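You operate a simulated robot arm through the tools that you are given. There is no shell and no other tool.

You run a simulated robot arm. Do the job below in one go: nothing can be reset, and whatever is moved stays where it is left.

TASK
Try the plug gauge in both nozzles and sort them into PASS and REWORK.
Fine: a nozzle that takes the gauge passes; put the gauge back. Set down upright: green plug gauge, steel nozzle.

Only the result counts: the job must be done as asked and must still hold three seconds after the hand-in. Knocking over, shifting, dropping, spilling or breaking anything else fails it.

THE ROBOT
A 6-joint arm with a two-finger parallel gripper, fixed in place. Base frame: the origin is on the floor under the middle of its stand, x ahead of it, y to its left, z up; the work surface is at about z = 0.88. Lengths are in m, angles in degrees, forces in N, time in s.
With the tool pointing down near the work surface it reaches from about 0.26 to 0.66 m from the base axis. Its first joint turns from -66.0 to 66.0 degrees. Payload 2.9 kg.
The tool frame sits at the grasp point between the pads (the TCP): z along the fingers, y along the line on which they close. The tips reach 0.03 m beyond it. The gripper opens to 0.11 m. The fingers are 0.02 m wide and 0.01 m thick; the gripper's body (0.048 by 0.112 m) begins 0.055 m behind the TCP.
Orientation is that of the tool frame in the base frame, as [roll, pitch, yaw] about the fixed x, y, z axes, in that order (R = Rz(yaw) Ry(pitch) Rx(roll)). With the fingers straight down and closing along the base's y, the tool's x points along the base's -x, its y along +y and its z along -z.

THE INTERFACE
- The arm moves only by the tool step_arm. Its argument "rows" is a list of rows, each an object of numbers (a shift or turn left out is 0, a gripper value left out holds the last): "tx", "ty", "tz": the shift along the tool's x, y, z in m; "ax", "ay", "az": the turn, a rotation vector about the tool's x, y, z in degrees; "fingers": the gripper command, from -1 (shut) to 1 (fully open), values between in proportion. In form: [{"tx": .., "ty": .., "tz": .., "ax": .., "ay": .., "az": .., "fingers": ..}, ...]. A call has 1 to 20 rows; each row shifts and turns the commanded pose from where the row before left it, along the tool's axes as they then stand. Rows are played at 5 a second. More than 0.05 m and 8.6 degrees between two rows, or a gripper value outside its range, and nothing of the call is played. Where a pose cannot be reached the arm comes as near as it can. A force on the tool above 40 N (or 10 N above the force at the start of the call, whichever is more), or a blocked arm, ends the call early, and 0.2 s more pass. Each finger travels about 0.108 m/s and halts on what it meets, pressing with about 34 N; the grip force reading is that of the motor and also rises with nothing between the fingers. The clock runs only during rows and for 0.2 s after the last one: add rows that do not move to give the fingers time. The reply holds the time, the measured pose of the TCP, the force on the tool along the base axes, the opening and the grip force, in the units named above and with some noise, with the torque about the TCP (base axes, N m) and any sound that the robot's microphone picked up.
- Cameras (640 x 400 px; columns grow to the right, rows downward): "scene" is fixed at [0.0679, 0.4271, 1.4148]; the picture's right is [-0.86, -0.51, 0.00], its down [-0.18, 0.31, -0.93] and it looks along [0.47, -0.81, -0.35] (base axes); focal length 355 px, centre (320, 200). "wrist" rides on the gripper at [0.072, 0.017, -0.103] in the tool frame; the picture's right is [-0.23, 0.97, 0.00], its down [-0.76, -0.18, -0.62] and it looks along [-0.61, -0.14, 0.78] (tool axes); focal length 222 px, centre (320, 200). There is no depth. A picture from a camera that has moved, and an enlarged one, comes with that camera's place and axes in the base frame and with its lens. The place of the scene camera against the robot may be out by one fixed shift of up to 0.018 m in any direction.
- camera(camera): a new picture of that camera. It takes no simulated time.
- enlarge(camera, box): a new picture of the part [left, top, right, bottom] of that camera's present view, enlarged. It takes no simulated time.
- finish_job(): hands the job in; it is judged then, once.

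Places have to be worked out from the pictures, the camera data and where the tool is seen. Open the gripper and draw the arm clear of the work before you hand the job in, unless the task says otherwise.

The tools are called after "Request:" as name(argument=value, ...) on one line, values as JSON. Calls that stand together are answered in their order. step_arm: Moves the arm, as the interface text tells. Its arguments: {"type":"object","properties":{"rows":{"type":"array","items":{"type":"object","properties":{"tx":{"type":"number"},"ty":{"type":"number"},"tz":{"type":"number"},"ax":{"type":"number"},"ay":{"type":"number"},"az":{"type":"number"},"fingers":{"type":"number"}}}}},"required":["rows"]} The other tools are called the same way: camera (camera) takes a picture; enlarge (camera, box) takes an enlarged picture of a part of a camera's view; finish_job () hands the job in.

At the start:

```text
clock: 0.0
tool_pos: [0.3365, -0.1926, 1.2444]
tool_rot: [-180.0, 0.0, -179.9]
wrist_force: [0.1, 0.2, -0.2]
torque: [0.01, 0.01, 0.02]
grip_width: 0.1099
gripper_force: 0.0
```

scene: 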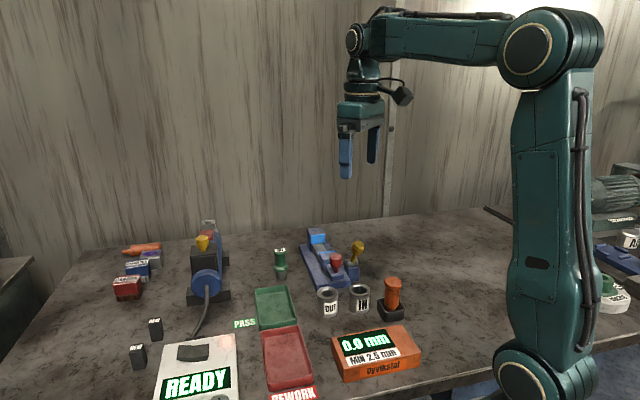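
wrist: 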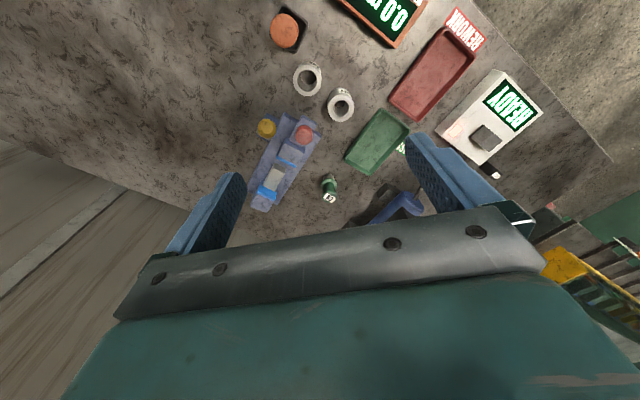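

I start by looking closer at the objects on the bench in both cameras.

Request:
enlarge(camera="scene", box=[220, 220, 440, 400])

Request:
enlarge(camera="wrist", box=[230, 0, 550, 220])

Request:
enlarge(camera="scene", box=[80, 200, 300, 400])

```text
2.22 times, centred on (330, 310) of scene
camera zoom: at [0.0679, 0.4271, 1.4148], right [-0.86, -0.51, 0.0], down [-0.18, 0.31, -0.93], along [0.47, -0.81, -0.35], focal length 788 px, centre (298, -44)
```

zoom: 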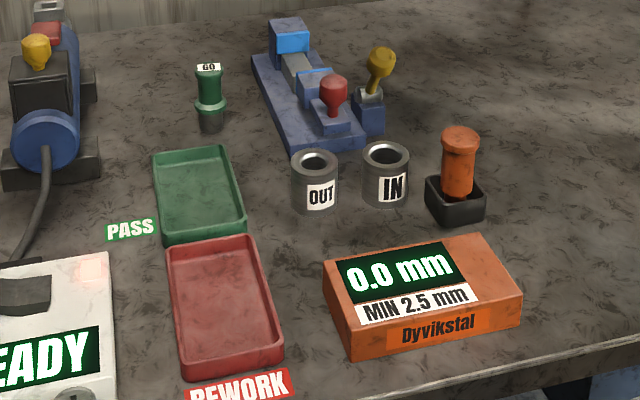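

```text
1.82 times, centred on (390, 110) of wrist
camera zoom: at [0.2637, -0.1762, 1.3488], right [0.23, 0.97, 0.0], down [0.76, -0.18, 0.62], along [0.61, -0.14, -0.78], focal length 404 px, centre (193, 364)
```

zoom: 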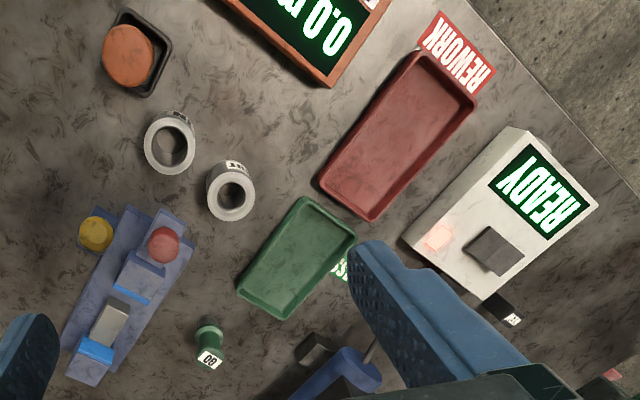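

```text
2.00 times, centred on (190, 300) of scene
camera zoom: at [0.0679, 0.4271, 1.4148], right [-0.86, -0.51, 0.0], down [-0.18, 0.31, -0.93], along [0.47, -0.81, -0.35], focal length 710 px, centre (580, 0)
```

zoom: 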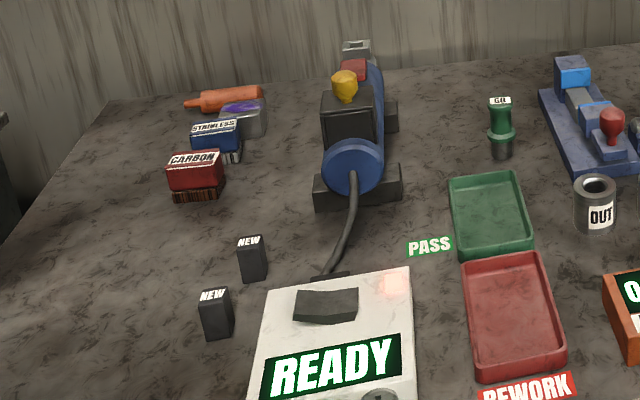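

The gauge (green, "GO" on top) seems to stand near (0.57, -0.22), OUT near (0.39, -0.165), IN near (0.335, -0.215). I lower the tool over the nozzles for a closer wrist view.

Request:
step_arm(rows=[{"tx": 0.009, "ty": 0.0055, "tz": 0.036, "fingers": 1}, {"tx": 0.009, "ty": 0.0055, "tz": 0.036}, {"tx": 0.009, "ty": 0.0055, "tz": 0.036}, {"tx": 0.009, "ty": 0.0055, "tz": 0.036}, {}])

```text
clock: 1.2
tool_pos: [0.3005, -0.171, 1.1006]
tool_rot: [-180.0, 0.0, 180.0]
wrist_force: [0.5, 0.3, 0.0]
torque: [0.01, 0.0, 0.03]
grip_width: 0.1102
gripper_force: 0.1
```

I take new pictures from this lower position.

Request:
camera(camera="wrist")

Request:
camera(camera="scene")

```text
taken
camera wrist: at [0.2266, -0.154, 1.2048], right [0.23, 0.97, 0.0], down [0.76, -0.18, 0.62], along [0.61, -0.14, -0.78], focal length 222 px, centre (320, 200)
```

wrist: 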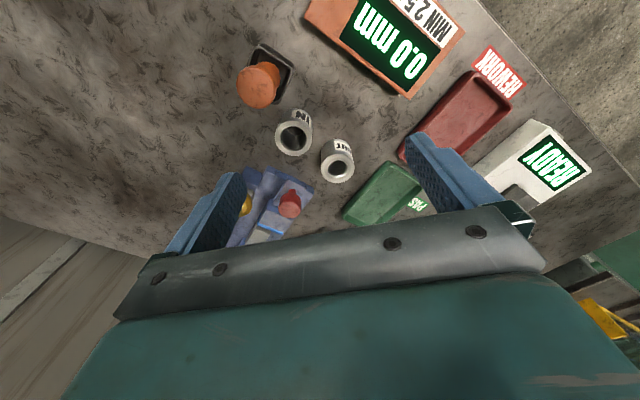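

```text
taken
```

scene: 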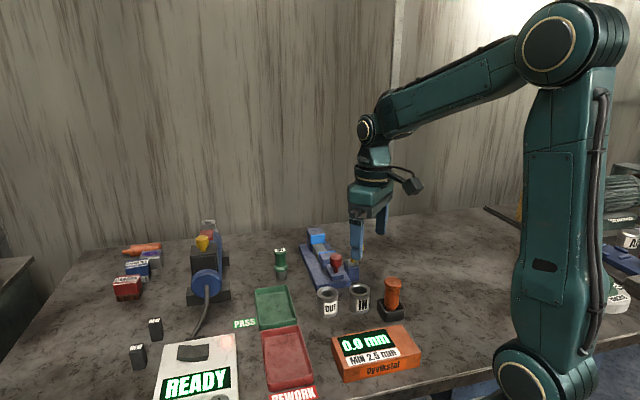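

The nozzles are clear in the wrist view; I enlarge them to measure bores and rims.

Request:
enlarge(camera="wrist", box=[230, 80, 390, 180])

Request:
enlarge(camera="wrist", box=[330, 30, 590, 230])

Request:
enlarge(camera="scene", box=[240, 220, 420, 332])

```text
4.00 times, centred on (310, 130) of wrist
camera zoom: at [0.2266, -0.154, 1.2048], right [0.23, 0.97, 0.0], down [0.76, -0.18, 0.62], along [0.61, -0.14, -0.78], focal length 888 px, centre (360, 480)
```

zoom: 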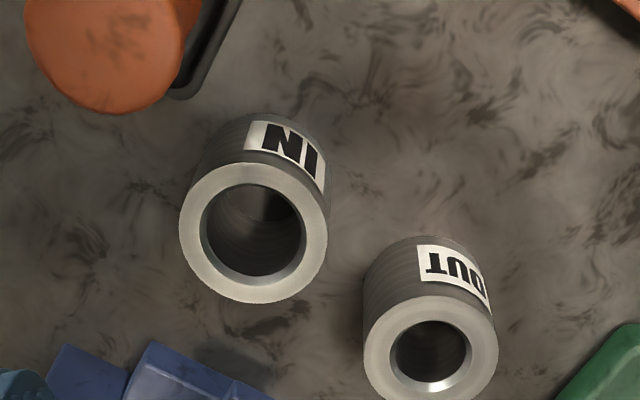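

```text
2.00 times, centred on (460, 130) of wrist
camera zoom: at [0.2266, -0.154, 1.2048], right [0.23, 0.97, 0.0], down [0.76, -0.18, 0.62], along [0.61, -0.14, -0.78], focal length 444 px, centre (40, 340)
```

zoom: 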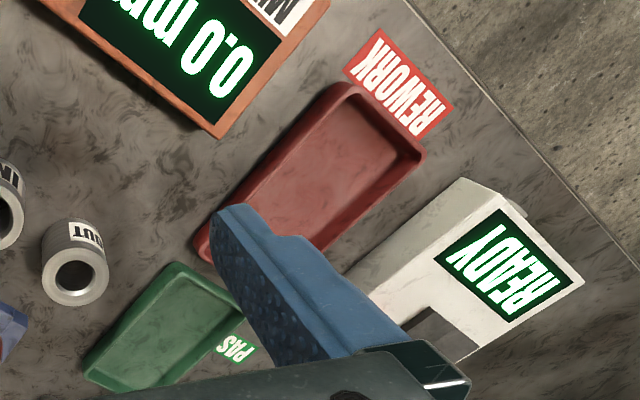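

```text
3.56 times, centred on (330, 276) of scene
camera zoom: at [0.0679, 0.4271, 1.4148], right [-0.86, -0.51, 0.0], down [-0.18, 0.31, -0.93], along [0.47, -0.81, -0.35], focal length 1262 px, centre (284, -70)
```

zoom: 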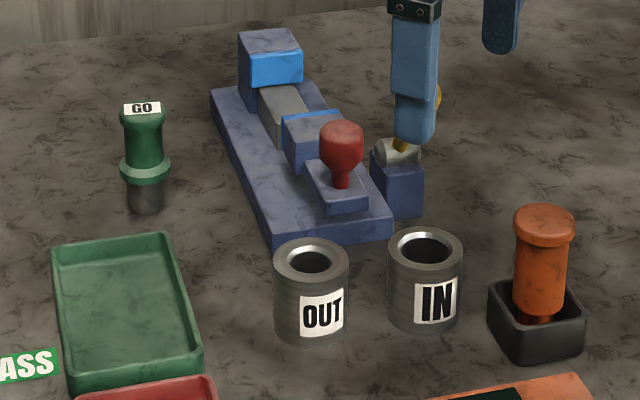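

IN's bore (~0.030 m) looks wider than OUT's (~0.026 m); both are about 0.047 m wide and 0.053 m high, IN at about (0.332, -0.213), OUT at about (0.389, -0.165). Now I go to look at the gauge from nearer.

Request:
step_arm(rows=[{"tx": -0.04, "ty": -0.0078, "tz": 0.008}, {"tx": -0.04, "ty": -0.0078, "tz": 0.008}, {"tx": -0.04, "ty": -0.0078, "tz": 0.008}, {"tx": -0.04, "ty": -0.0078, "tz": 0.008}, {"tx": -0.04, "ty": -0.0078, "tz": 0.008}, {}, {}])

Request:
camera(camera="wrist")

```text
clock: 2.8
tool_pos: [0.5003, -0.2105, 1.0621]
tool_rot: [-180.0, 0.0, 179.9]
wrist_force: [0.3, 0.8, -0.6]
torque: [-0.01, 0.01, -0.01]
grip_width: 0.11
gripper_force: 0.0
```

```text
taken
camera wrist: at [0.4278, -0.1933, 1.1665], right [0.23, 0.97, 0.0], down [0.76, -0.18, 0.62], along [0.61, -0.14, -0.78], focal length 222 px, centre (320, 200)
```

wrist: 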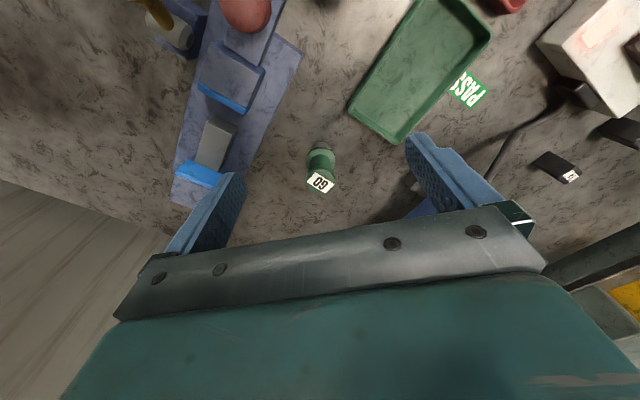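

The gauge is visible between the fingers, and so is the PASS tray; I enlarge both.

Request:
enlarge(camera="wrist", box=[272, 130, 368, 190])

Request:
enlarge(camera="wrist", box=[320, 0, 512, 150])

```text
6.67 times, centred on (320, 160) of wrist
camera zoom: at [0.4278, -0.1933, 1.1665], right [0.23, 0.97, 0.0], down [0.76, -0.18, 0.62], along [0.61, -0.14, -0.78], focal length 1481 px, centre (320, 467)
```

zoom: 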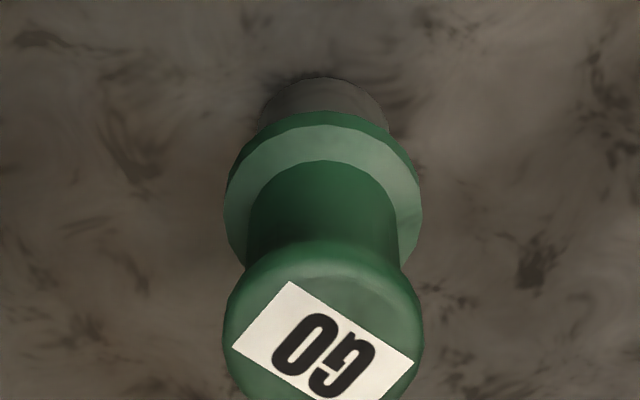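

```text
2.67 times, centred on (416, 75) of wrist
camera zoom: at [0.4278, -0.1933, 1.1665], right [0.23, 0.97, 0.0], down [0.76, -0.18, 0.62], along [0.61, -0.14, -0.78], focal length 592 px, centre (64, 533)
```

zoom: 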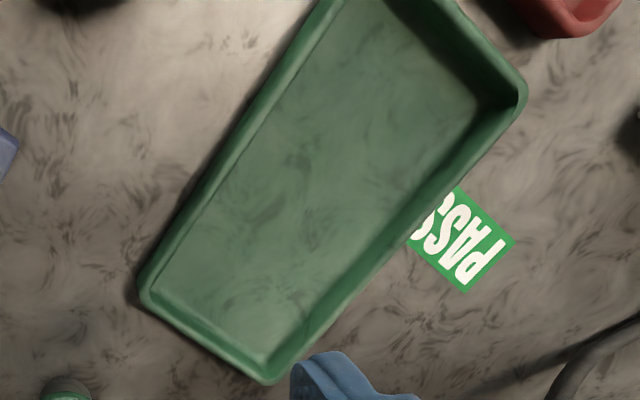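

The gauge stands freely on the bench at about (0.562, -0.225), flange top near z 0.921, cap about 0.034 m wide with its top near z 0.96. I move above it with the fingers partly closed to about 0.07 m.

Request:
step_arm(rows=[{"tx": -0.031, "ty": -0.007, "tz": 0.01, "fingers": 0.3}, {"tx": -0.0305, "ty": -0.0071, "tz": 0.01}, {"tz": 0.01}, {"tz": 0.01}, {}])

Request:
camera(camera="wrist")

Request:
enlarge(camera="scene", box=[240, 200, 340, 290])

```text
clock: 4.0
tool_pos: [0.5602, -0.2253, 1.0206]
tool_rot: [-179.9, 0.1, -180.0]
wrist_force: [0.5, 0.7, 0.4]
torque: [-0.02, 0.01, -0.02]
grip_width: 0.0715
gripper_force: 0.0
```

```text
taken
camera wrist: at [0.489, -0.2085, 1.1255], right [0.23, 0.97, 0.0], down [0.76, -0.18, 0.62], along [0.61, -0.14, -0.78], focal length 222 px, centre (320, 200)
```

wrist: 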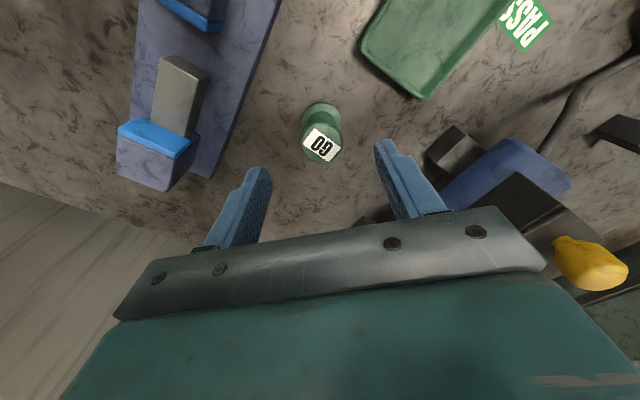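

```text
4.44 times, centred on (290, 245) of scene
camera zoom: at [0.0679, 0.4271, 1.4148], right [-0.86, -0.51, 0.0], down [-0.18, 0.31, -0.93], along [0.47, -0.81, -0.35], focal length 1577 px, centre (453, 0)
```

zoom: 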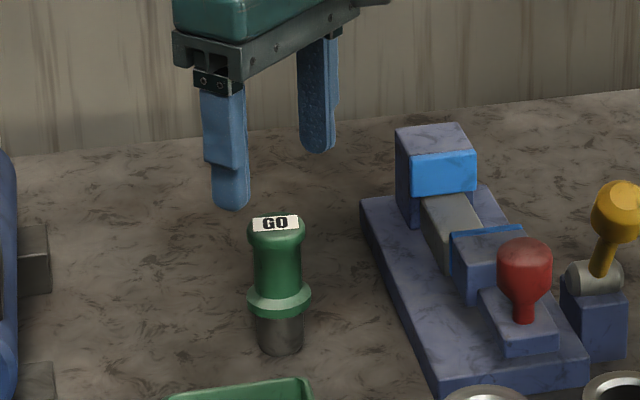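

The gauge sits between the fingers; I enlarge the wrist view to refine the centre before going down.

Request:
enlarge(camera="wrist", box=[272, 90, 368, 180])

```text
4.44 times, centred on (320, 135) of wrist
camera zoom: at [0.489, -0.2085, 1.1255], right [0.23, 0.97, 0.0], down [0.76, -0.18, 0.62], along [0.61, -0.14, -0.78], focal length 987 px, centre (320, 489)
```

zoom: 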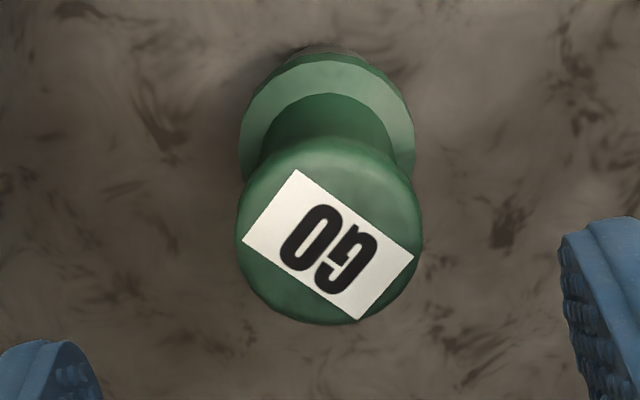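

The gauge centre comes out at about (0.561, -0.224), within 1-2 mm of the tool. I make the small correction and descend to TCP z ≈ 0.956, so the tips stay just above the flange.

Request:
step_arm(rows=[{"tx": -0.0006, "ty": 0.0013, "tz": 0.015}, {"tz": 0.015}, {"tz": 0.015}, {"tz": 0.012}, {"tz": 0.007}, {}])

Request:
enlarge(camera="scene", box=[240, 200, 340, 290])

Request:
enlarge(camera="wrist", box=[240, 110, 400, 230])

```text
clock: 5.4
tool_pos: [0.5628, -0.2244, 0.9556]
tool_rot: [-179.9, 0.0, 180.0]
wrist_force: [0.0, -0.7, 0.3]
torque: [-0.01, -0.01, -0.02]
grip_width: 0.0713
gripper_force: 0.0
```

```text
4.44 times, centred on (290, 245) of scene
camera zoom: at [0.0679, 0.4271, 1.4148], right [-0.86, -0.51, 0.0], down [-0.18, 0.31, -0.93], along [0.47, -0.81, -0.35], focal length 1577 px, centre (453, 0)
```

zoom: 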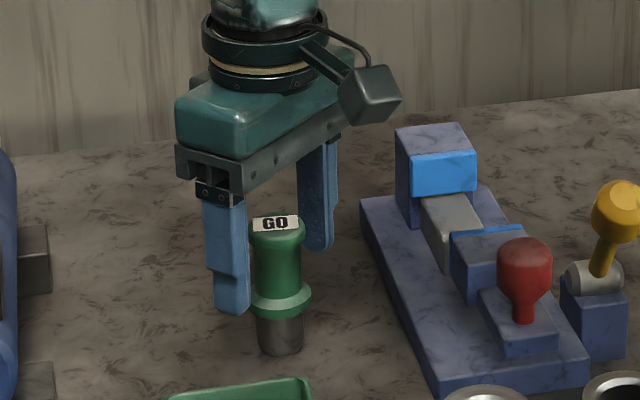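

```text
3.33 times, centred on (320, 170) of wrist
camera zoom: at [0.4905, -0.2062, 1.0599], right [0.23, 0.97, 0.0], down [0.76, -0.18, 0.62], along [0.61, -0.14, -0.78], focal length 740 px, centre (320, 300)
```

zoom: 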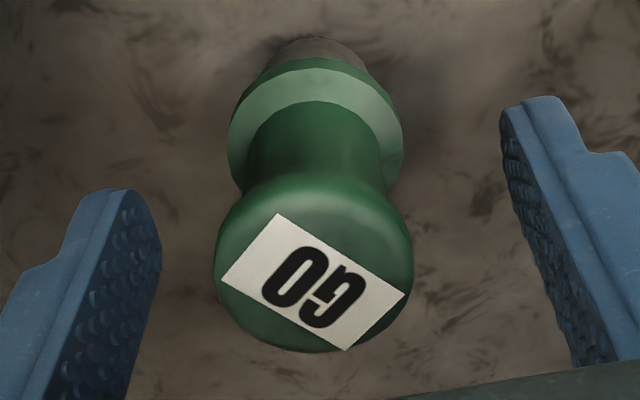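

Cap centre now computes to (0.5627, -0.2244), right at the TCP. I close the fingers gently and read the width: about 0.034 means the cap, 0.038 the flange.

Request:
step_arm(rows=[{"fingers": -0.1}, {"fingers": -0.3}, {"fingers": -0.45}, {"fingers": -0.6}, {"fingers": -0.6}])

Request:
enlarge(camera="wrist", box=[240, 110, 400, 230])

Request:
enlarge(camera="scene", box=[240, 200, 340, 290])

```text
clock: 6.6
tool_pos: [0.5642, -0.2229, 0.9563]
tool_rot: [180.0, 0.0, 179.9]
wrist_force: [0.5, 0.6, 0.1]
torque: [0.02, 0.0, 0.01]
grip_width: 0.0322
gripper_force: 34.2
```

```text
3.33 times, centred on (320, 170) of wrist
camera zoom: at [0.4905, -0.2063, 1.0601], right [0.23, 0.97, 0.0], down [0.76, -0.18, 0.62], along [0.61, -0.14, -0.78], focal length 740 px, centre (320, 300)
```

zoom: 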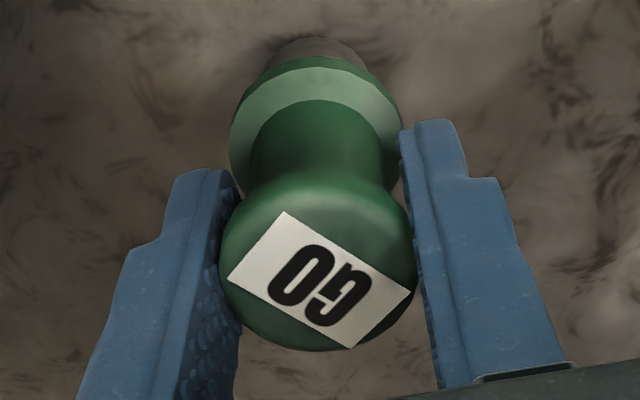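

```text
4.44 times, centred on (290, 245) of scene
camera zoom: at [0.0679, 0.4271, 1.4148], right [-0.86, -0.51, 0.0], down [-0.18, 0.31, -0.93], along [0.47, -0.81, -0.35], focal length 1577 px, centre (453, 0)
```

zoom: 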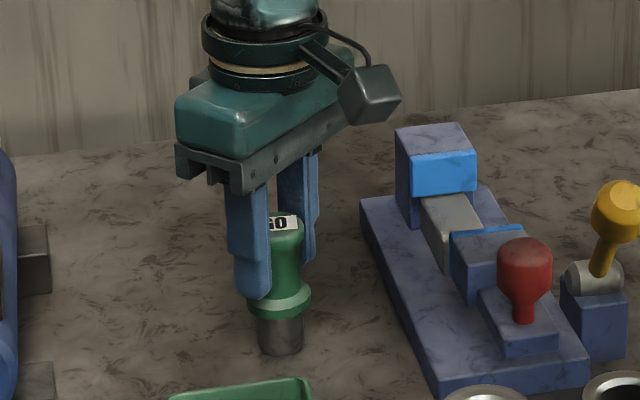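

Grip width 0.032 at 34 N: the cap is held and the gauge stays upright. I lift it straight up and check the grip.

Request:
step_arm(rows=[{"fingers": -1}, {"tz": -0.01}, {"tz": -0.02}, {"tz": -0.03}, {"tz": -0.0367}, {"tz": -0.0367}, {}])

Request:
enlarge(camera="wrist", box=[240, 110, 400, 230])

Request:
enlarge(camera="scene", box=[240, 170, 340, 260])

```text
clock: 8.2
tool_pos: [0.5652, -0.224, 1.0913]
tool_rot: [180.0, -0.1, -180.0]
wrist_force: [0.0, 0.1, -1.8]
torque: [-0.01, -0.02, -0.04]
grip_width: 0.0322
gripper_force: 34.4
```

```text
3.33 times, centred on (320, 170) of wrist
camera zoom: at [0.4915, -0.207, 1.1955], right [0.23, 0.97, 0.0], down [0.76, -0.18, 0.62], along [0.61, -0.14, -0.78], focal length 740 px, centre (320, 300)
```

zoom: 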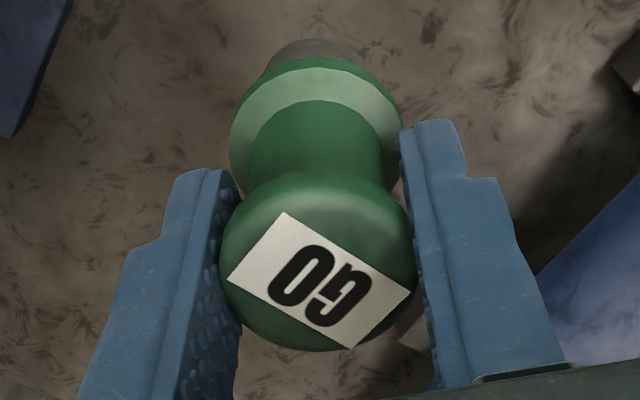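

```text
4.44 times, centred on (290, 215) of scene
camera zoom: at [0.0679, 0.4271, 1.4148], right [-0.86, -0.51, 0.0], down [-0.18, 0.31, -0.93], along [0.47, -0.81, -0.35], focal length 1577 px, centre (453, 133)
```

zoom: 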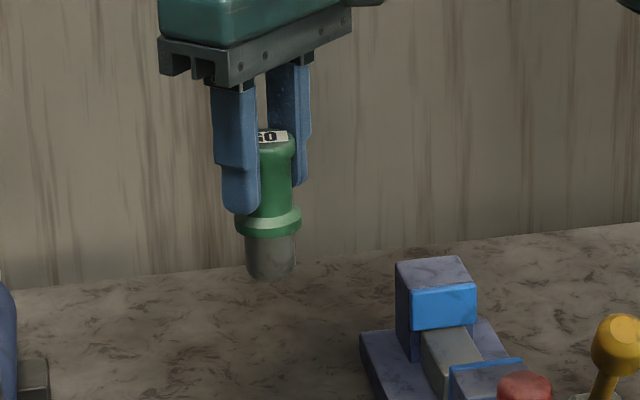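

The gauge hangs steady and straight (weight ~1.8 N). I carry it over to above IN at this height.

Request:
step_arm(rows=[{"tx": 0.0383, "ty": 0.0016}, {"tx": 0.0383, "ty": 0.0017}, {"tx": 0.0383, "ty": 0.0016}, {"tx": 0.0383, "ty": 0.0017}, {"tx": 0.0383, "ty": 0.0016}, {"tx": 0.0381, "ty": 0.0017}, {}])

Request:
camera(camera="wrist")

Request:
enlarge(camera="scene", box=[290, 200, 430, 326])

```text
clock: 9.8
tool_pos: [0.3329, -0.2123, 1.0884]
tool_rot: [-180.0, 0.0, -179.9]
wrist_force: [-1.3, -0.7, -1.3]
torque: [0.0, 0.0, -0.01]
grip_width: 0.0322
gripper_force: 33.9
```

```text
taken
camera wrist: at [0.2599, -0.1955, 1.1933], right [0.23, 0.97, 0.0], down [0.76, -0.18, 0.62], along [0.61, -0.14, -0.78], focal length 222 px, centre (320, 200)
```

wrist: 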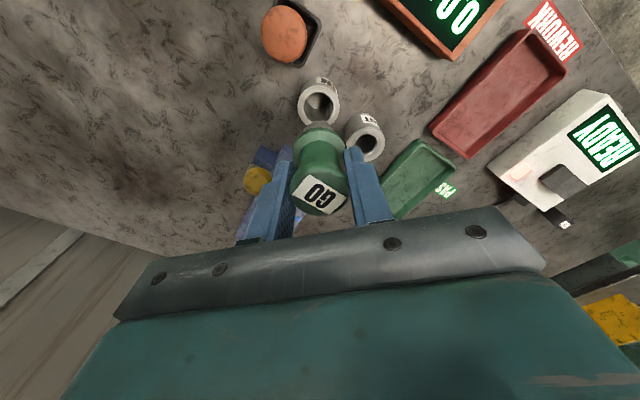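

```text
3.17 times, centred on (360, 263) of scene
camera zoom: at [0.0679, 0.4271, 1.4148], right [-0.86, -0.51, 0.0], down [-0.18, 0.31, -0.93], along [0.47, -0.81, -0.35], focal length 1126 px, centre (193, -0)
```

zoom: 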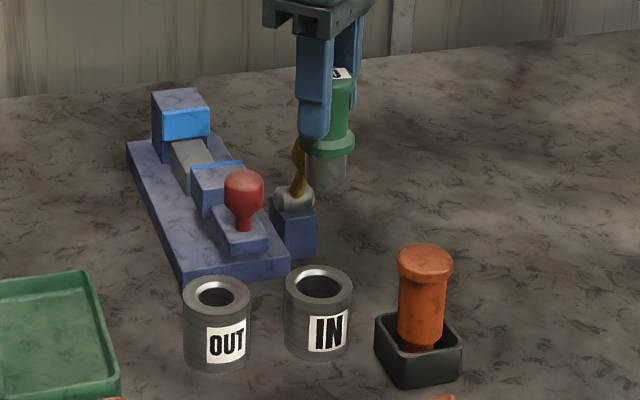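

The gauge is close to above IN. I enlarge the wrist view for the other lateral direction.

Request:
enlarge(camera="wrist", box=[272, 70, 400, 166])

Request:
enlarge(camera="scene", box=[330, 220, 400, 320])

```text
4.17 times, centred on (336, 118) of wrist
camera zoom: at [0.2599, -0.1955, 1.1933], right [0.23, 0.97, 0.0], down [0.76, -0.18, 0.62], along [0.61, -0.14, -0.78], focal length 926 px, centre (253, 542)
```

zoom: 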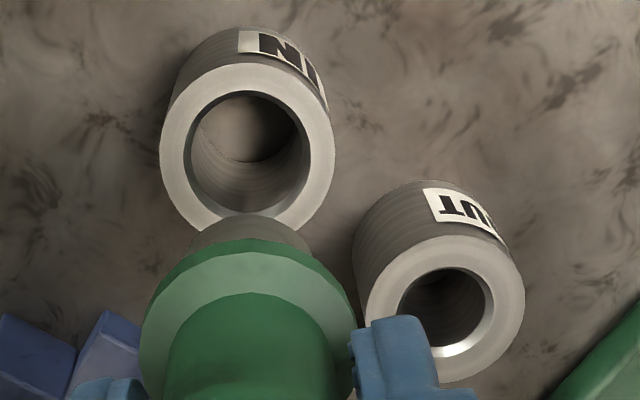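

```text
4.00 times, centred on (365, 270) of scene
camera zoom: at [0.0679, 0.4271, 1.4148], right [-0.86, -0.51, 0.0], down [-0.18, 0.31, -0.93], along [0.47, -0.81, -0.35], focal length 1419 px, centre (140, -80)
```

zoom: 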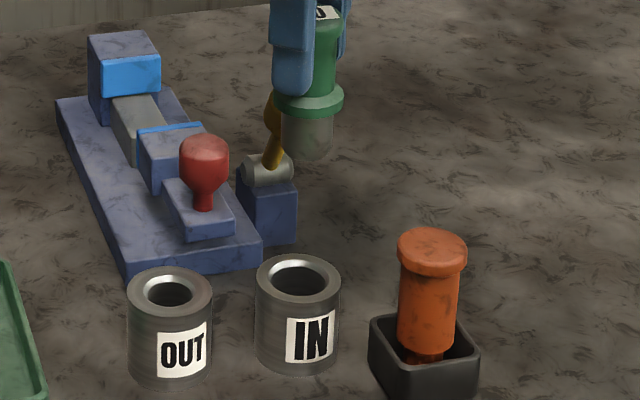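

Comparing pin and rim in both views, the gauge needs about +2.7 mm in x and -1.6 mm in y. I apply that and lower to about 15 mm above the IN rim to check again.

Request:
step_arm(rows=[{"tx": -0.0027, "ty": -0.0016, "tz": 0.02}, {"tz": 0.02}, {"tz": 0.015}, {"tz": 0.0098}, {}])

Request:
enlarge(camera="wrist", box=[256, 60, 384, 156])

Request:
enlarge(camera="scene", box=[320, 230, 400, 320])

```text
clock: 11.0
tool_pos: [0.335, -0.2154, 1.0237]
tool_rot: [-180.0, 0.0, -179.9]
wrist_force: [-0.7, 0.3, -1.6]
torque: [0.0, -0.01, -0.01]
grip_width: 0.0323
gripper_force: 34.0
```

```text
4.17 times, centred on (320, 108) of wrist
camera zoom: at [0.2628, -0.198, 1.1278], right [0.23, 0.97, 0.0], down [0.76, -0.18, 0.62], along [0.61, -0.14, -0.78], focal length 926 px, centre (320, 583)
```

zoom: 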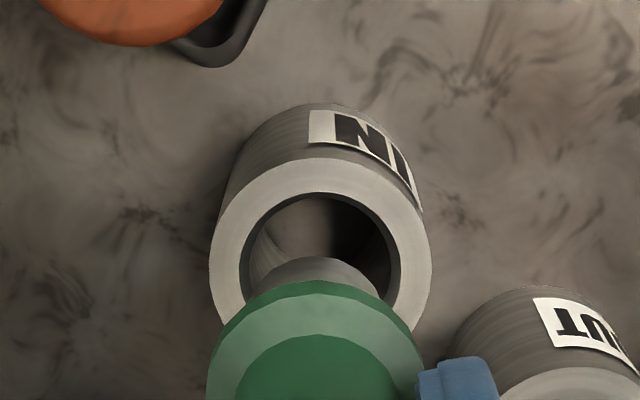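

```text
4.44 times, centred on (360, 275) of scene
camera zoom: at [0.0679, 0.4271, 1.4148], right [-0.86, -0.51, 0.0], down [-0.18, 0.31, -0.93], along [0.47, -0.81, -0.35], focal length 1577 px, centre (142, -133)
```

zoom: 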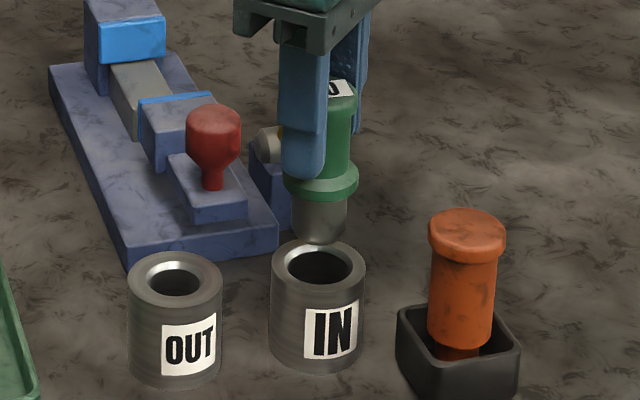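

The residual offset is now about (-1.4, +1.4) mm. I correct it and lower to just above the rim, then begin a gentle insertion.

Request:
step_arm(rows=[{"tx": 0.0014, "ty": 0.0014, "tz": 0.006}, {"tz": 0.006}, {}])

Request:
enlarge(camera="wrist", box=[256, 60, 384, 156])

Request:
enlarge(camera="scene", box=[340, 250, 390, 310])

```text
clock: 11.8
tool_pos: [0.3342, -0.2136, 1.0124]
tool_rot: [-180.0, 0.0, -180.0]
wrist_force: [-0.2, 0.3, -1.1]
torque: [0.0, 0.0, -0.03]
grip_width: 0.0325
gripper_force: 33.8
```

```text
4.17 times, centred on (320, 108) of wrist
camera zoom: at [0.2618, -0.1958, 1.1166], right [0.23, 0.97, 0.0], down [0.76, -0.18, 0.62], along [0.61, -0.14, -0.78], focal length 926 px, centre (320, 583)
```

zoom: 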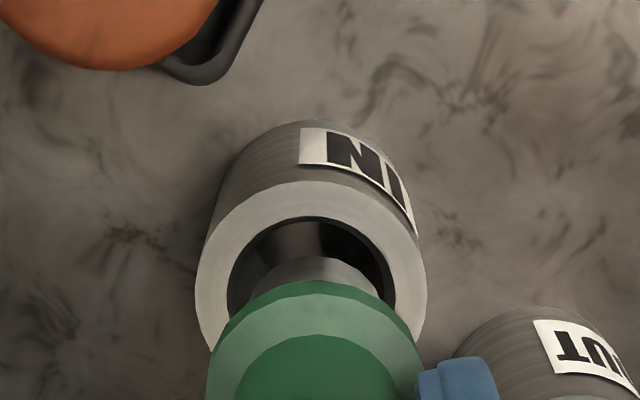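

```text
6.67 times, centred on (365, 280) of scene
camera zoom: at [0.0679, 0.4271, 1.4148], right [-0.86, -0.51, 0.0], down [-0.18, 0.31, -0.93], along [0.47, -0.81, -0.35], focal length 2365 px, centre (20, -333)
```

zoom: 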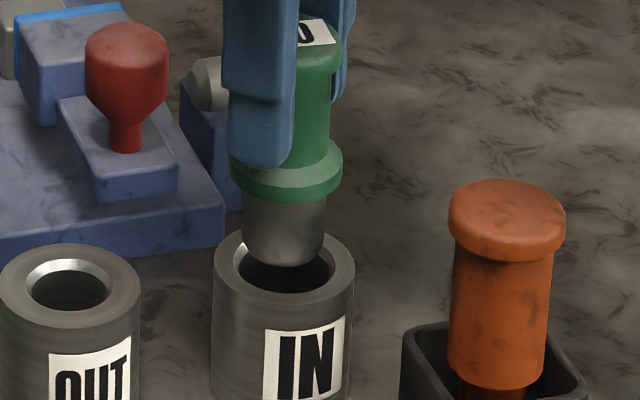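

The pin (~0.028 m) looks clearly smaller than IN's bore and is within ~1 mm of centre. I apply a last (-0.7, -0.8) mm correction and lower 12 mm, watching the force.

Request:
step_arm(rows=[{"tx": 0.0007, "ty": -0.0008}, {"tz": 0.003}, {"tz": 0.003}, {"tz": 0.003}, {"tz": 0.003}, {}])

Request:
enlarge(camera="scene", box=[340, 250, 390, 310])

Request:
enlarge(camera="wrist", box=[256, 60, 384, 156])

```text
clock: 13.2
tool_pos: [0.3334, -0.2138, 1.0011]
tool_rot: [180.0, 0.1, -179.9]
wrist_force: [-0.1, 0.6, -1.1]
torque: [0.0, 0.01, -0.02]
grip_width: 0.0324
gripper_force: 34.0
```

```text
6.67 times, centred on (365, 280) of scene
camera zoom: at [0.0679, 0.4271, 1.4148], right [-0.86, -0.51, 0.0], down [-0.18, 0.31, -0.93], along [0.47, -0.81, -0.35], focal length 2365 px, centre (20, -333)
```

zoom: 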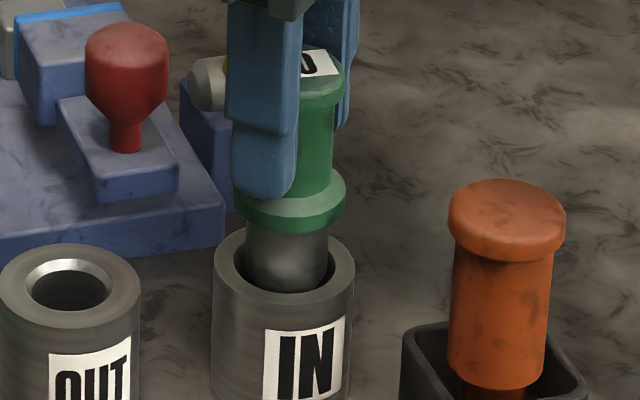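

```text
4.17 times, centred on (320, 108) of wrist
camera zoom: at [0.2608, -0.197, 1.105], right [0.23, 0.97, 0.0], down [0.76, -0.18, 0.62], along [0.61, -0.14, -0.78], focal length 926 px, centre (320, 583)
```

zoom: 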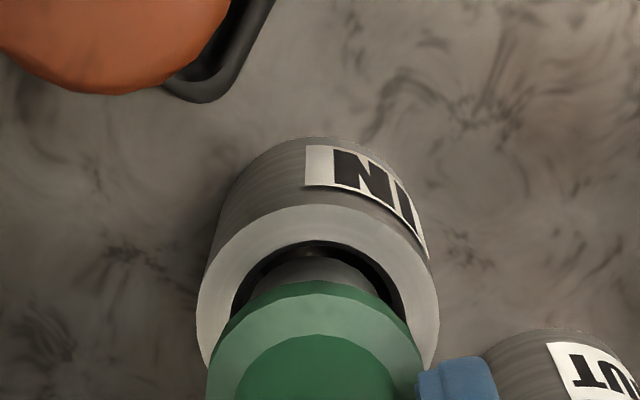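

No contact force and the pin tip is already inside IN's bore. I nudge +0.9 mm in x and continue down about 20 mm.

Request:
step_arm(rows=[{"tx": -0.0009}, {"tz": 0.003}, {"tz": 0.004}, {"tz": 0.004}, {"tz": 0.004}, {"tz": 0.004}, {}])

Request:
enlarge(camera="scene", box=[340, 250, 390, 310])

```text
clock: 14.8
tool_pos: [0.3339, -0.2147, 0.9822]
tool_rot: [-179.9, 0.1, 180.0]
wrist_force: [-0.2, -0.5, -1.5]
torque: [0.01, -0.04, 0.01]
grip_width: 0.0323
gripper_force: 33.6
```

```text
6.67 times, centred on (365, 280) of scene
camera zoom: at [0.0679, 0.4271, 1.4148], right [-0.86, -0.51, 0.0], down [-0.18, 0.31, -0.93], along [0.47, -0.81, -0.35], focal length 2365 px, centre (20, -333)
```

zoom: 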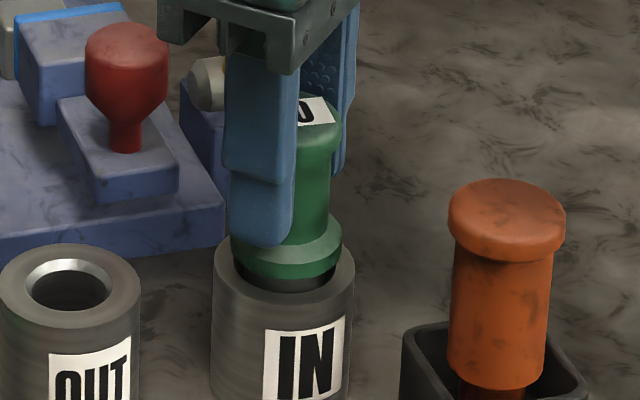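

The plug has gone in almost to the flange without resistance. I lower the last few millimetres slowly until the flange touches the rim.

Request:
step_arm(rows=[{"tz": 0.0015}, {"tz": 0.0015}, {"tz": 0.001}, {}])

Request:
enlarge(camera="scene", box=[340, 250, 390, 310])

```text
clock: 15.8
tool_pos: [0.3341, -0.2134, 0.9787]
tool_rot: [179.9, 0.0, -180.0]
wrist_force: [0.4, -0.3, -1.9]
torque: [-0.01, 0.01, 0.01]
grip_width: 0.0324
gripper_force: 33.8
```

```text
6.67 times, centred on (365, 280) of scene
camera zoom: at [0.0679, 0.4271, 1.4148], right [-0.86, -0.51, 0.0], down [-0.18, 0.31, -0.93], along [0.47, -0.81, -0.35], focal length 2365 px, centre (20, -333)
```

zoom: 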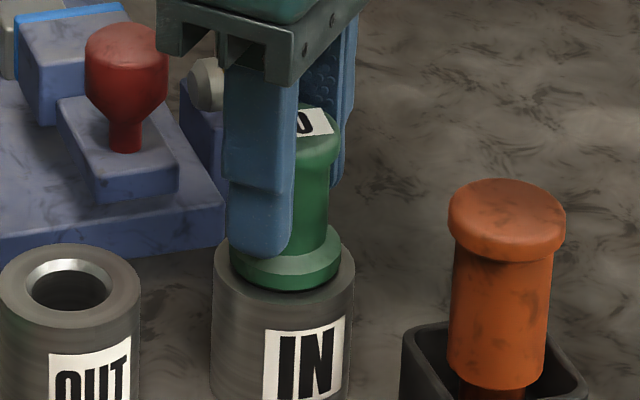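

IN takes the gauge down to its flange, so IN passes. One more light touch to feel the seat, then I withdraw straight up.

Request:
step_arm(rows=[{"tz": 0.001}, {"tz": 0.001}, {}])

```text
clock: 16.6
tool_pos: [0.3342, -0.2137, 0.9756]
tool_rot: [-180.0, 0.0, -179.9]
wrist_force: [0.2, 0.1, -1.4]
torque: [-0.01, 0.01, 0.01]
grip_width: 0.0324
gripper_force: 34.1
```

Still free; I go down another 2 mm in small steps to confirm the flange seat.

Request:
step_arm(rows=[{"tz": 0.001}, {"tz": 0.001}, {}])

Request:
enlarge(camera="scene", box=[340, 250, 390, 310])

```text
clock: 17.4
tool_pos: [0.3344, -0.2132, 0.9762]
tool_rot: [-179.9, 0.0, 179.9]
wrist_force: [-6.6, -4.1, 25.1]
torque: [0.0, 0.46, -0.02]
grip_width: 0.0324
gripper_force: 34.2
```

```text
6.67 times, centred on (365, 280) of scene
camera zoom: at [0.0675, 0.4272, 1.4148], right [-0.86, -0.51, 0.0], down [-0.18, 0.31, -0.94], along [0.47, -0.81, -0.35], focal length 2365 px, centre (20, -333)
```

zoom: 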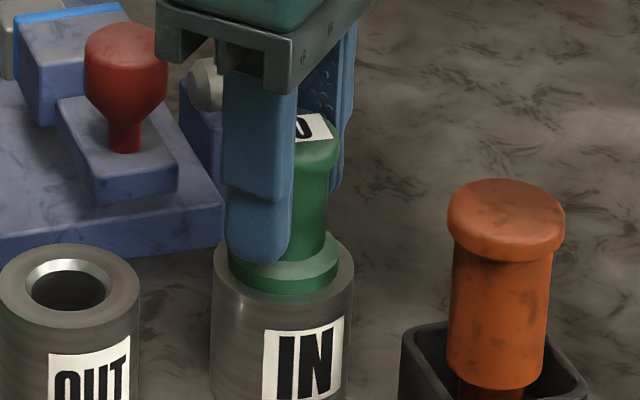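

Contact (25 N) at TCP z ≈ 0.976: flange seated on IN's rim, so IN passes. I now withdraw the gauge straight up.

Request:
step_arm(rows=[{"tz": -0.002}, {"tz": -0.004}, {"tz": -0.01}, {"tz": -0.015}, {"tz": -0.02}, {"tz": -0.02}, {}])

Request:
enlarge(camera="scene", box=[310, 220, 400, 310])

Request:
camera(camera="wrist")

```text
clock: 19.0
tool_pos: [0.3355, -0.2147, 1.0449]
tool_rot: [-179.9, 0.0, 180.0]
wrist_force: [-0.3, -0.8, -1.7]
torque: [0.0, -0.05, 0.0]
grip_width: 0.0324
gripper_force: 34.0
```

```text
4.44 times, centred on (355, 265) of scene
camera zoom: at [0.0679, 0.4271, 1.4148], right [-0.86, -0.51, 0.0], down [-0.18, 0.31, -0.93], along [0.47, -0.81, -0.35], focal length 1577 px, centre (164, -89)
```

zoom: 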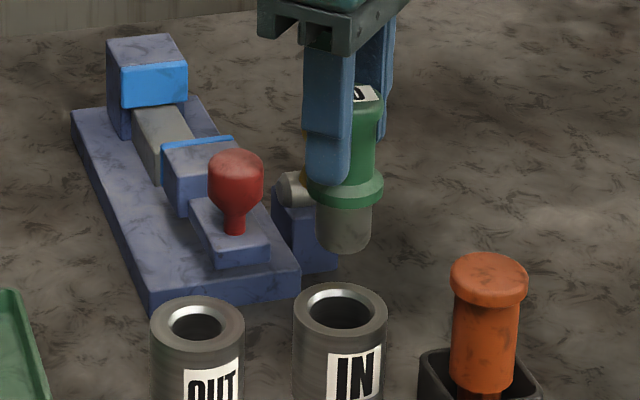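

```text
taken
camera wrist: at [0.2618, -0.1969, 1.1498], right [0.23, 0.97, 0.0], down [0.76, -0.18, 0.62], along [0.61, -0.14, -0.78], focal length 222 px, centre (320, 200)
```

wrist: 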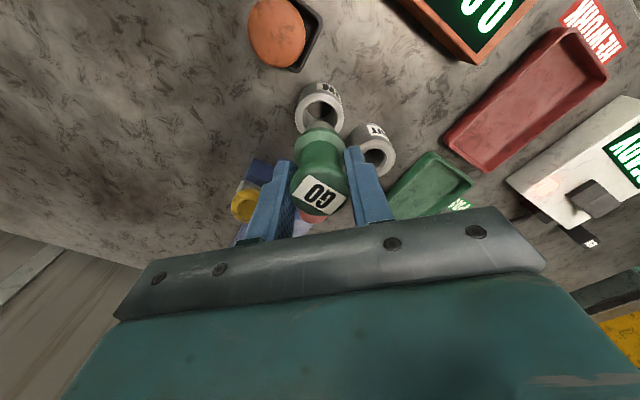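

IN stays put. Now I move the gauge across to above OUT, which I judge to be at about (0.392, -0.166).

Request:
step_arm(rows=[{"tx": -0.0192, "ty": 0.0158}, {"tx": -0.0192, "ty": 0.0158}, {"tx": -0.0191, "ty": 0.0159}, {}])

Request:
enlarge(camera="scene", box=[290, 240, 370, 320])

Request:
enlarge(camera="wrist", box=[256, 60, 384, 156])

```text
clock: 20.0
tool_pos: [0.391, -0.1652, 1.0461]
tool_rot: [-179.9, 0.0, 180.0]
wrist_force: [0.4, -0.4, -2.7]
torque: [0.02, 0.01, 0.0]
grip_width: 0.0324
gripper_force: 33.9
```

```text
5.00 times, centred on (330, 280) of scene
camera zoom: at [0.0679, 0.4271, 1.4148], right [-0.86, -0.51, 0.0], down [-0.18, 0.31, -0.93], along [0.47, -0.81, -0.35], focal length 1774 px, centre (270, -200)
```

zoom: 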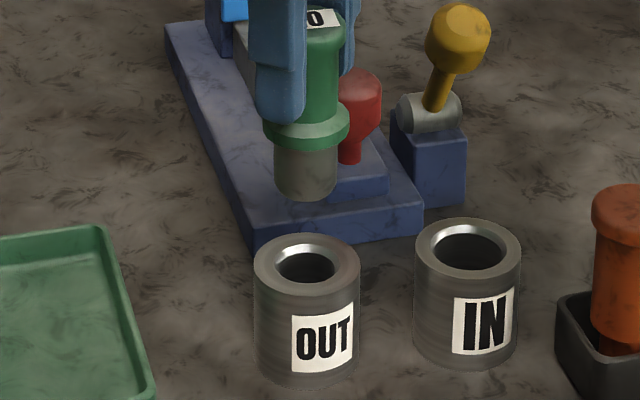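

```text
4.17 times, centred on (320, 108) of wrist
camera zoom: at [0.3191, -0.1486, 1.1501], right [0.23, 0.97, 0.0], down [0.76, -0.18, 0.62], along [0.61, -0.14, -0.78], focal length 926 px, centre (320, 583)
```

zoom: 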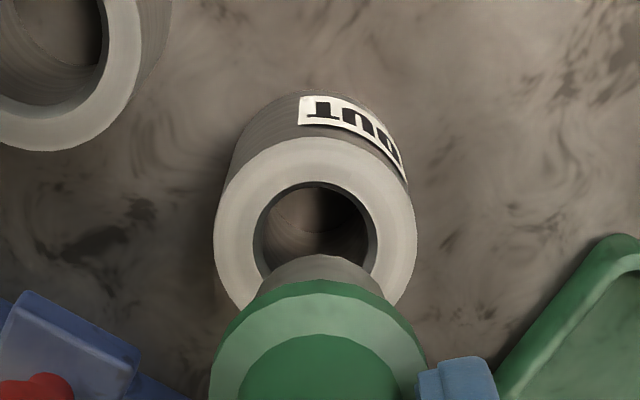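

Small correction of (-1.0, -0.8) mm, then down to about 4 mm above OUT's rim for a closer check.

Request:
step_arm(rows=[{"tx": 0.001, "ty": -0.0008, "tz": 0.012}, {"tz": 0.012}, {"tz": 0.0075}, {}])

Request:
enlarge(camera="scene", box=[300, 250, 350, 310])

Request:
enlarge(camera="wrist", box=[256, 60, 384, 156])

```text
clock: 21.0
tool_pos: [0.3909, -0.1673, 1.0131]
tool_rot: [-180.0, 0.0, 180.0]
wrist_force: [-0.1, -0.2, -2.5]
torque: [0.01, 0.0, 0.02]
grip_width: 0.0324
gripper_force: 34.5
```

```text
6.67 times, centred on (325, 280) of scene
camera zoom: at [0.0679, 0.4271, 1.4148], right [-0.86, -0.51, 0.0], down [-0.18, 0.31, -0.93], along [0.47, -0.81, -0.35], focal length 2365 px, centre (287, -333)
```

zoom: 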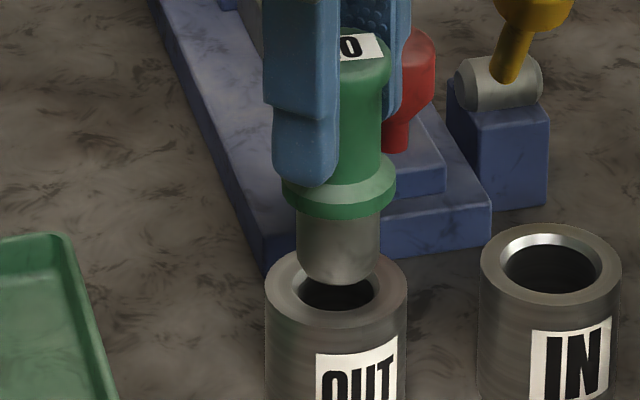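

```text
4.17 times, centred on (320, 108) of wrist
camera zoom: at [0.3182, -0.1502, 1.1175], right [0.23, 0.97, 0.0], down [0.76, -0.18, 0.62], along [0.61, -0.14, -0.78], focal length 926 px, centre (320, 583)
```

zoom: 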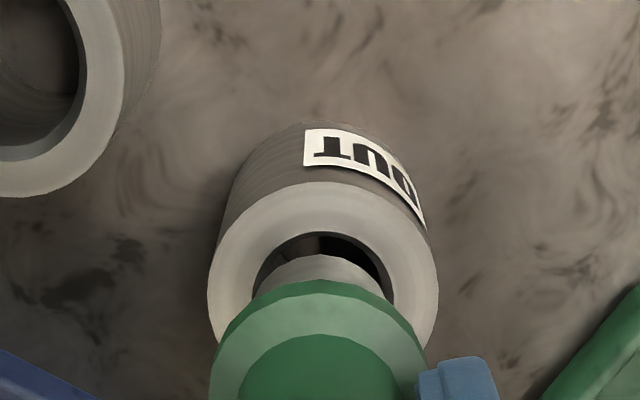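

The pin looks slightly wider than OUT's bore. After a (+0.7, +0.5) mm correction, I lower in 1 mm steps, watching the force.

Request:
step_arm(rows=[{"tx": -0.0007, "ty": 0.0005}, {"tz": 0.001}, {"tz": 0.001}, {"tz": 0.001}, {"tz": 0.001}, {}])

```text
clock: 22.4
tool_pos: [0.3925, -0.1659, 1.009]
tool_rot: [-180.0, -0.1, 180.0]
wrist_force: [-0.7, -1.5, -1.8]
torque: [0.0, -0.01, -0.02]
grip_width: 0.0326
gripper_force: 33.8
```

No contact yet at TCP z 1.009; I continue in 1 mm steps.

Request:
step_arm(rows=[{"tz": 0.001}, {"tz": 0.001}, {}])

Request:
enlarge(camera="scene", box=[300, 250, 350, 310])

Request:
enlarge(camera="wrist", box=[256, 60, 384, 156])

```text
clock: 23.2
tool_pos: [0.3915, -0.1661, 1.0071]
tool_rot: [180.0, -0.1, 180.0]
wrist_force: [-1.2, 0.1, -1.5]
torque: [0.01, -0.03, -0.01]
grip_width: 0.0325
gripper_force: 34.2
```

```text
6.67 times, centred on (325, 280) of scene
camera zoom: at [0.0679, 0.4271, 1.4148], right [-0.86, -0.51, 0.0], down [-0.18, 0.31, -0.93], along [0.47, -0.81, -0.35], focal length 2365 px, centre (287, -333)
```

zoom: 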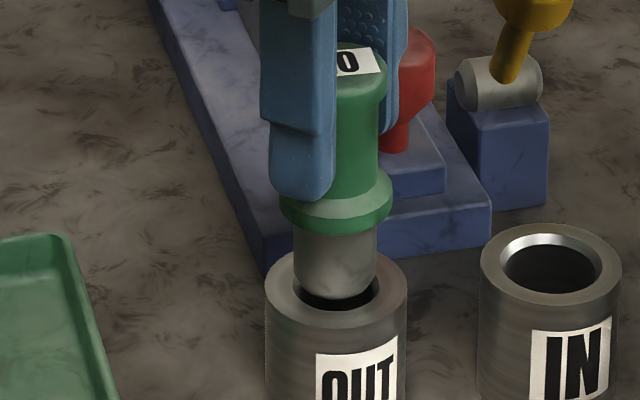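

```text
4.17 times, centred on (320, 108) of wrist
camera zoom: at [0.319, -0.1495, 1.1121], right [0.23, 0.97, 0.0], down [0.76, -0.18, 0.62], along [0.61, -0.14, -0.78], focal length 926 px, centre (320, 583)
```

zoom: 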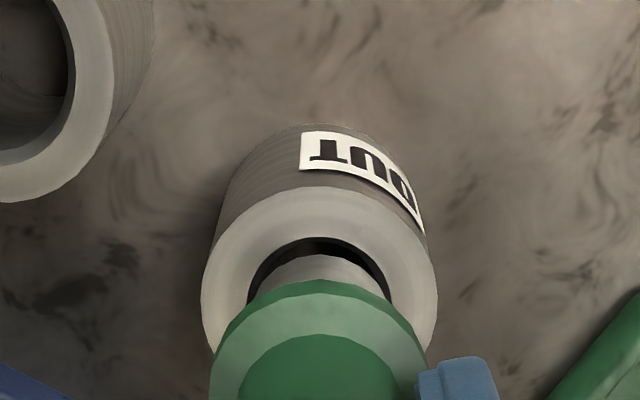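

Alignment looks good in both views. I continue lowering in 1 mm steps to find contact.

Request:
step_arm(rows=[{"tz": 0.001}, {"tz": 0.001}, {"tz": 0.001}, {}])

```text
clock: 24.2
tool_pos: [0.393, -0.167, 1.0035]
tool_rot: [-180.0, 0.0, -179.9]
wrist_force: [0.3, 0.1, -1.0]
torque: [-0.02, 0.01, 0.0]
grip_width: 0.0322
gripper_force: 33.7
```

Still free at TCP z ≈ 1.0045 (commanded); I look and then go on.

Request:
step_arm(rows=[{"tz": 0.001}, {"tz": 0.001}, {}])

Request:
enlarge(camera="scene", box=[300, 250, 350, 310])

Request:
enlarge(camera="wrist", box=[256, 60, 384, 156])

```text
clock: 25.0
tool_pos: [0.3913, -0.1673, 1.0021]
tool_rot: [-180.0, 0.0, 180.0]
wrist_force: [0.6, 0.7, -2.0]
torque: [0.06, 0.01, -0.01]
grip_width: 0.0323
gripper_force: 34.1
```

```text
6.67 times, centred on (325, 280) of scene
camera zoom: at [0.0679, 0.4271, 1.4148], right [-0.86, -0.51, 0.0], down [-0.18, 0.31, -0.93], along [0.47, -0.81, -0.35], focal length 2365 px, centre (287, -333)
```

zoom: 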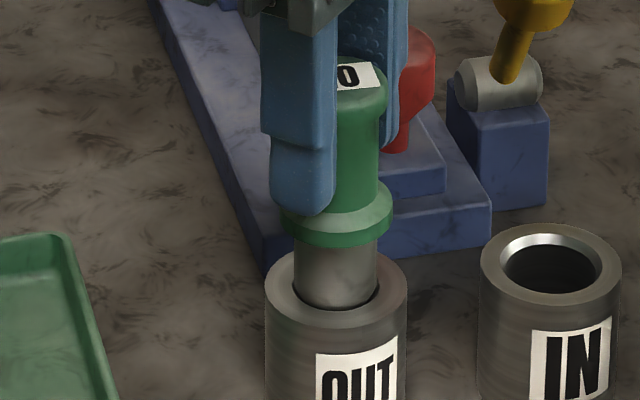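

```text
4.17 times, centred on (320, 108) of wrist
camera zoom: at [0.3189, -0.1497, 1.1067], right [0.23, 0.97, 0.0], down [0.76, -0.18, 0.62], along [0.61, -0.14, -0.78], focal length 926 px, centre (320, 583)
```

zoom: 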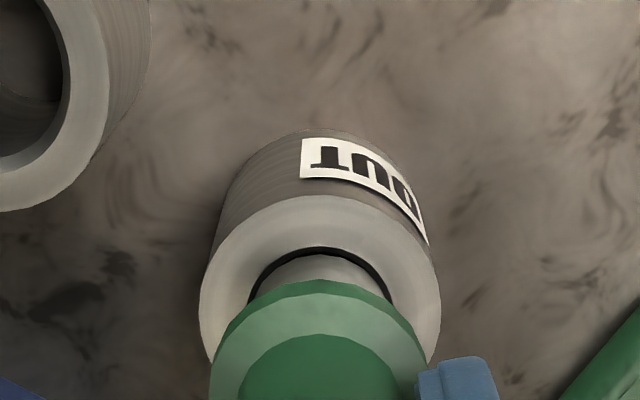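

The tip now sits in OUT's chamfer with practically no gap around it. I keep lowering in small steps to feel whether it stops.

Request:
step_arm(rows=[{"tz": 0.001}, {"tz": 0.001}, {}])

```text
clock: 25.8
tool_pos: [0.3906, -0.167, 1.001]
tool_rot: [-180.0, 0.0, 179.9]
wrist_force: [-2.4, 1.3, 2.4]
torque: [0.12, 0.12, -0.03]
grip_width: 0.0323
gripper_force: 34.2
```

Contact begins (2-4 N) with a slight side push toward -x/+y. I shift 0.5 mm that way and press on gently in 1 mm steps to see if it yields.

Request:
step_arm(rows=[{"tx": 0.0005, "ty": 0.0003}, {"tz": 0.001}, {}])

Request:
enlarge(camera="scene", box=[300, 250, 350, 310])

```text
clock: 26.6
tool_pos: [0.3912, -0.1664, 0.9995]
tool_rot: [180.0, 0.0, 179.9]
wrist_force: [-1.4, -2.1, 3.5]
torque: [-0.08, 0.1, -0.03]
grip_width: 0.0327
gripper_force: 34.3
```

```text
6.67 times, centred on (325, 280) of scene
camera zoom: at [0.0678, 0.4271, 1.4148], right [-0.86, -0.51, 0.0], down [-0.18, 0.31, -0.93], along [0.47, -0.81, -0.35], focal length 2365 px, centre (287, -333)
```

zoom: 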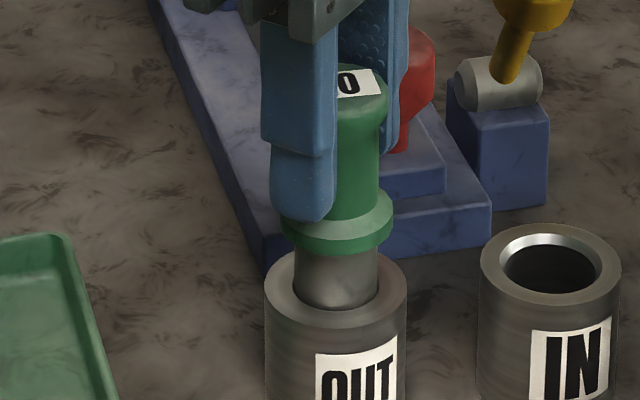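

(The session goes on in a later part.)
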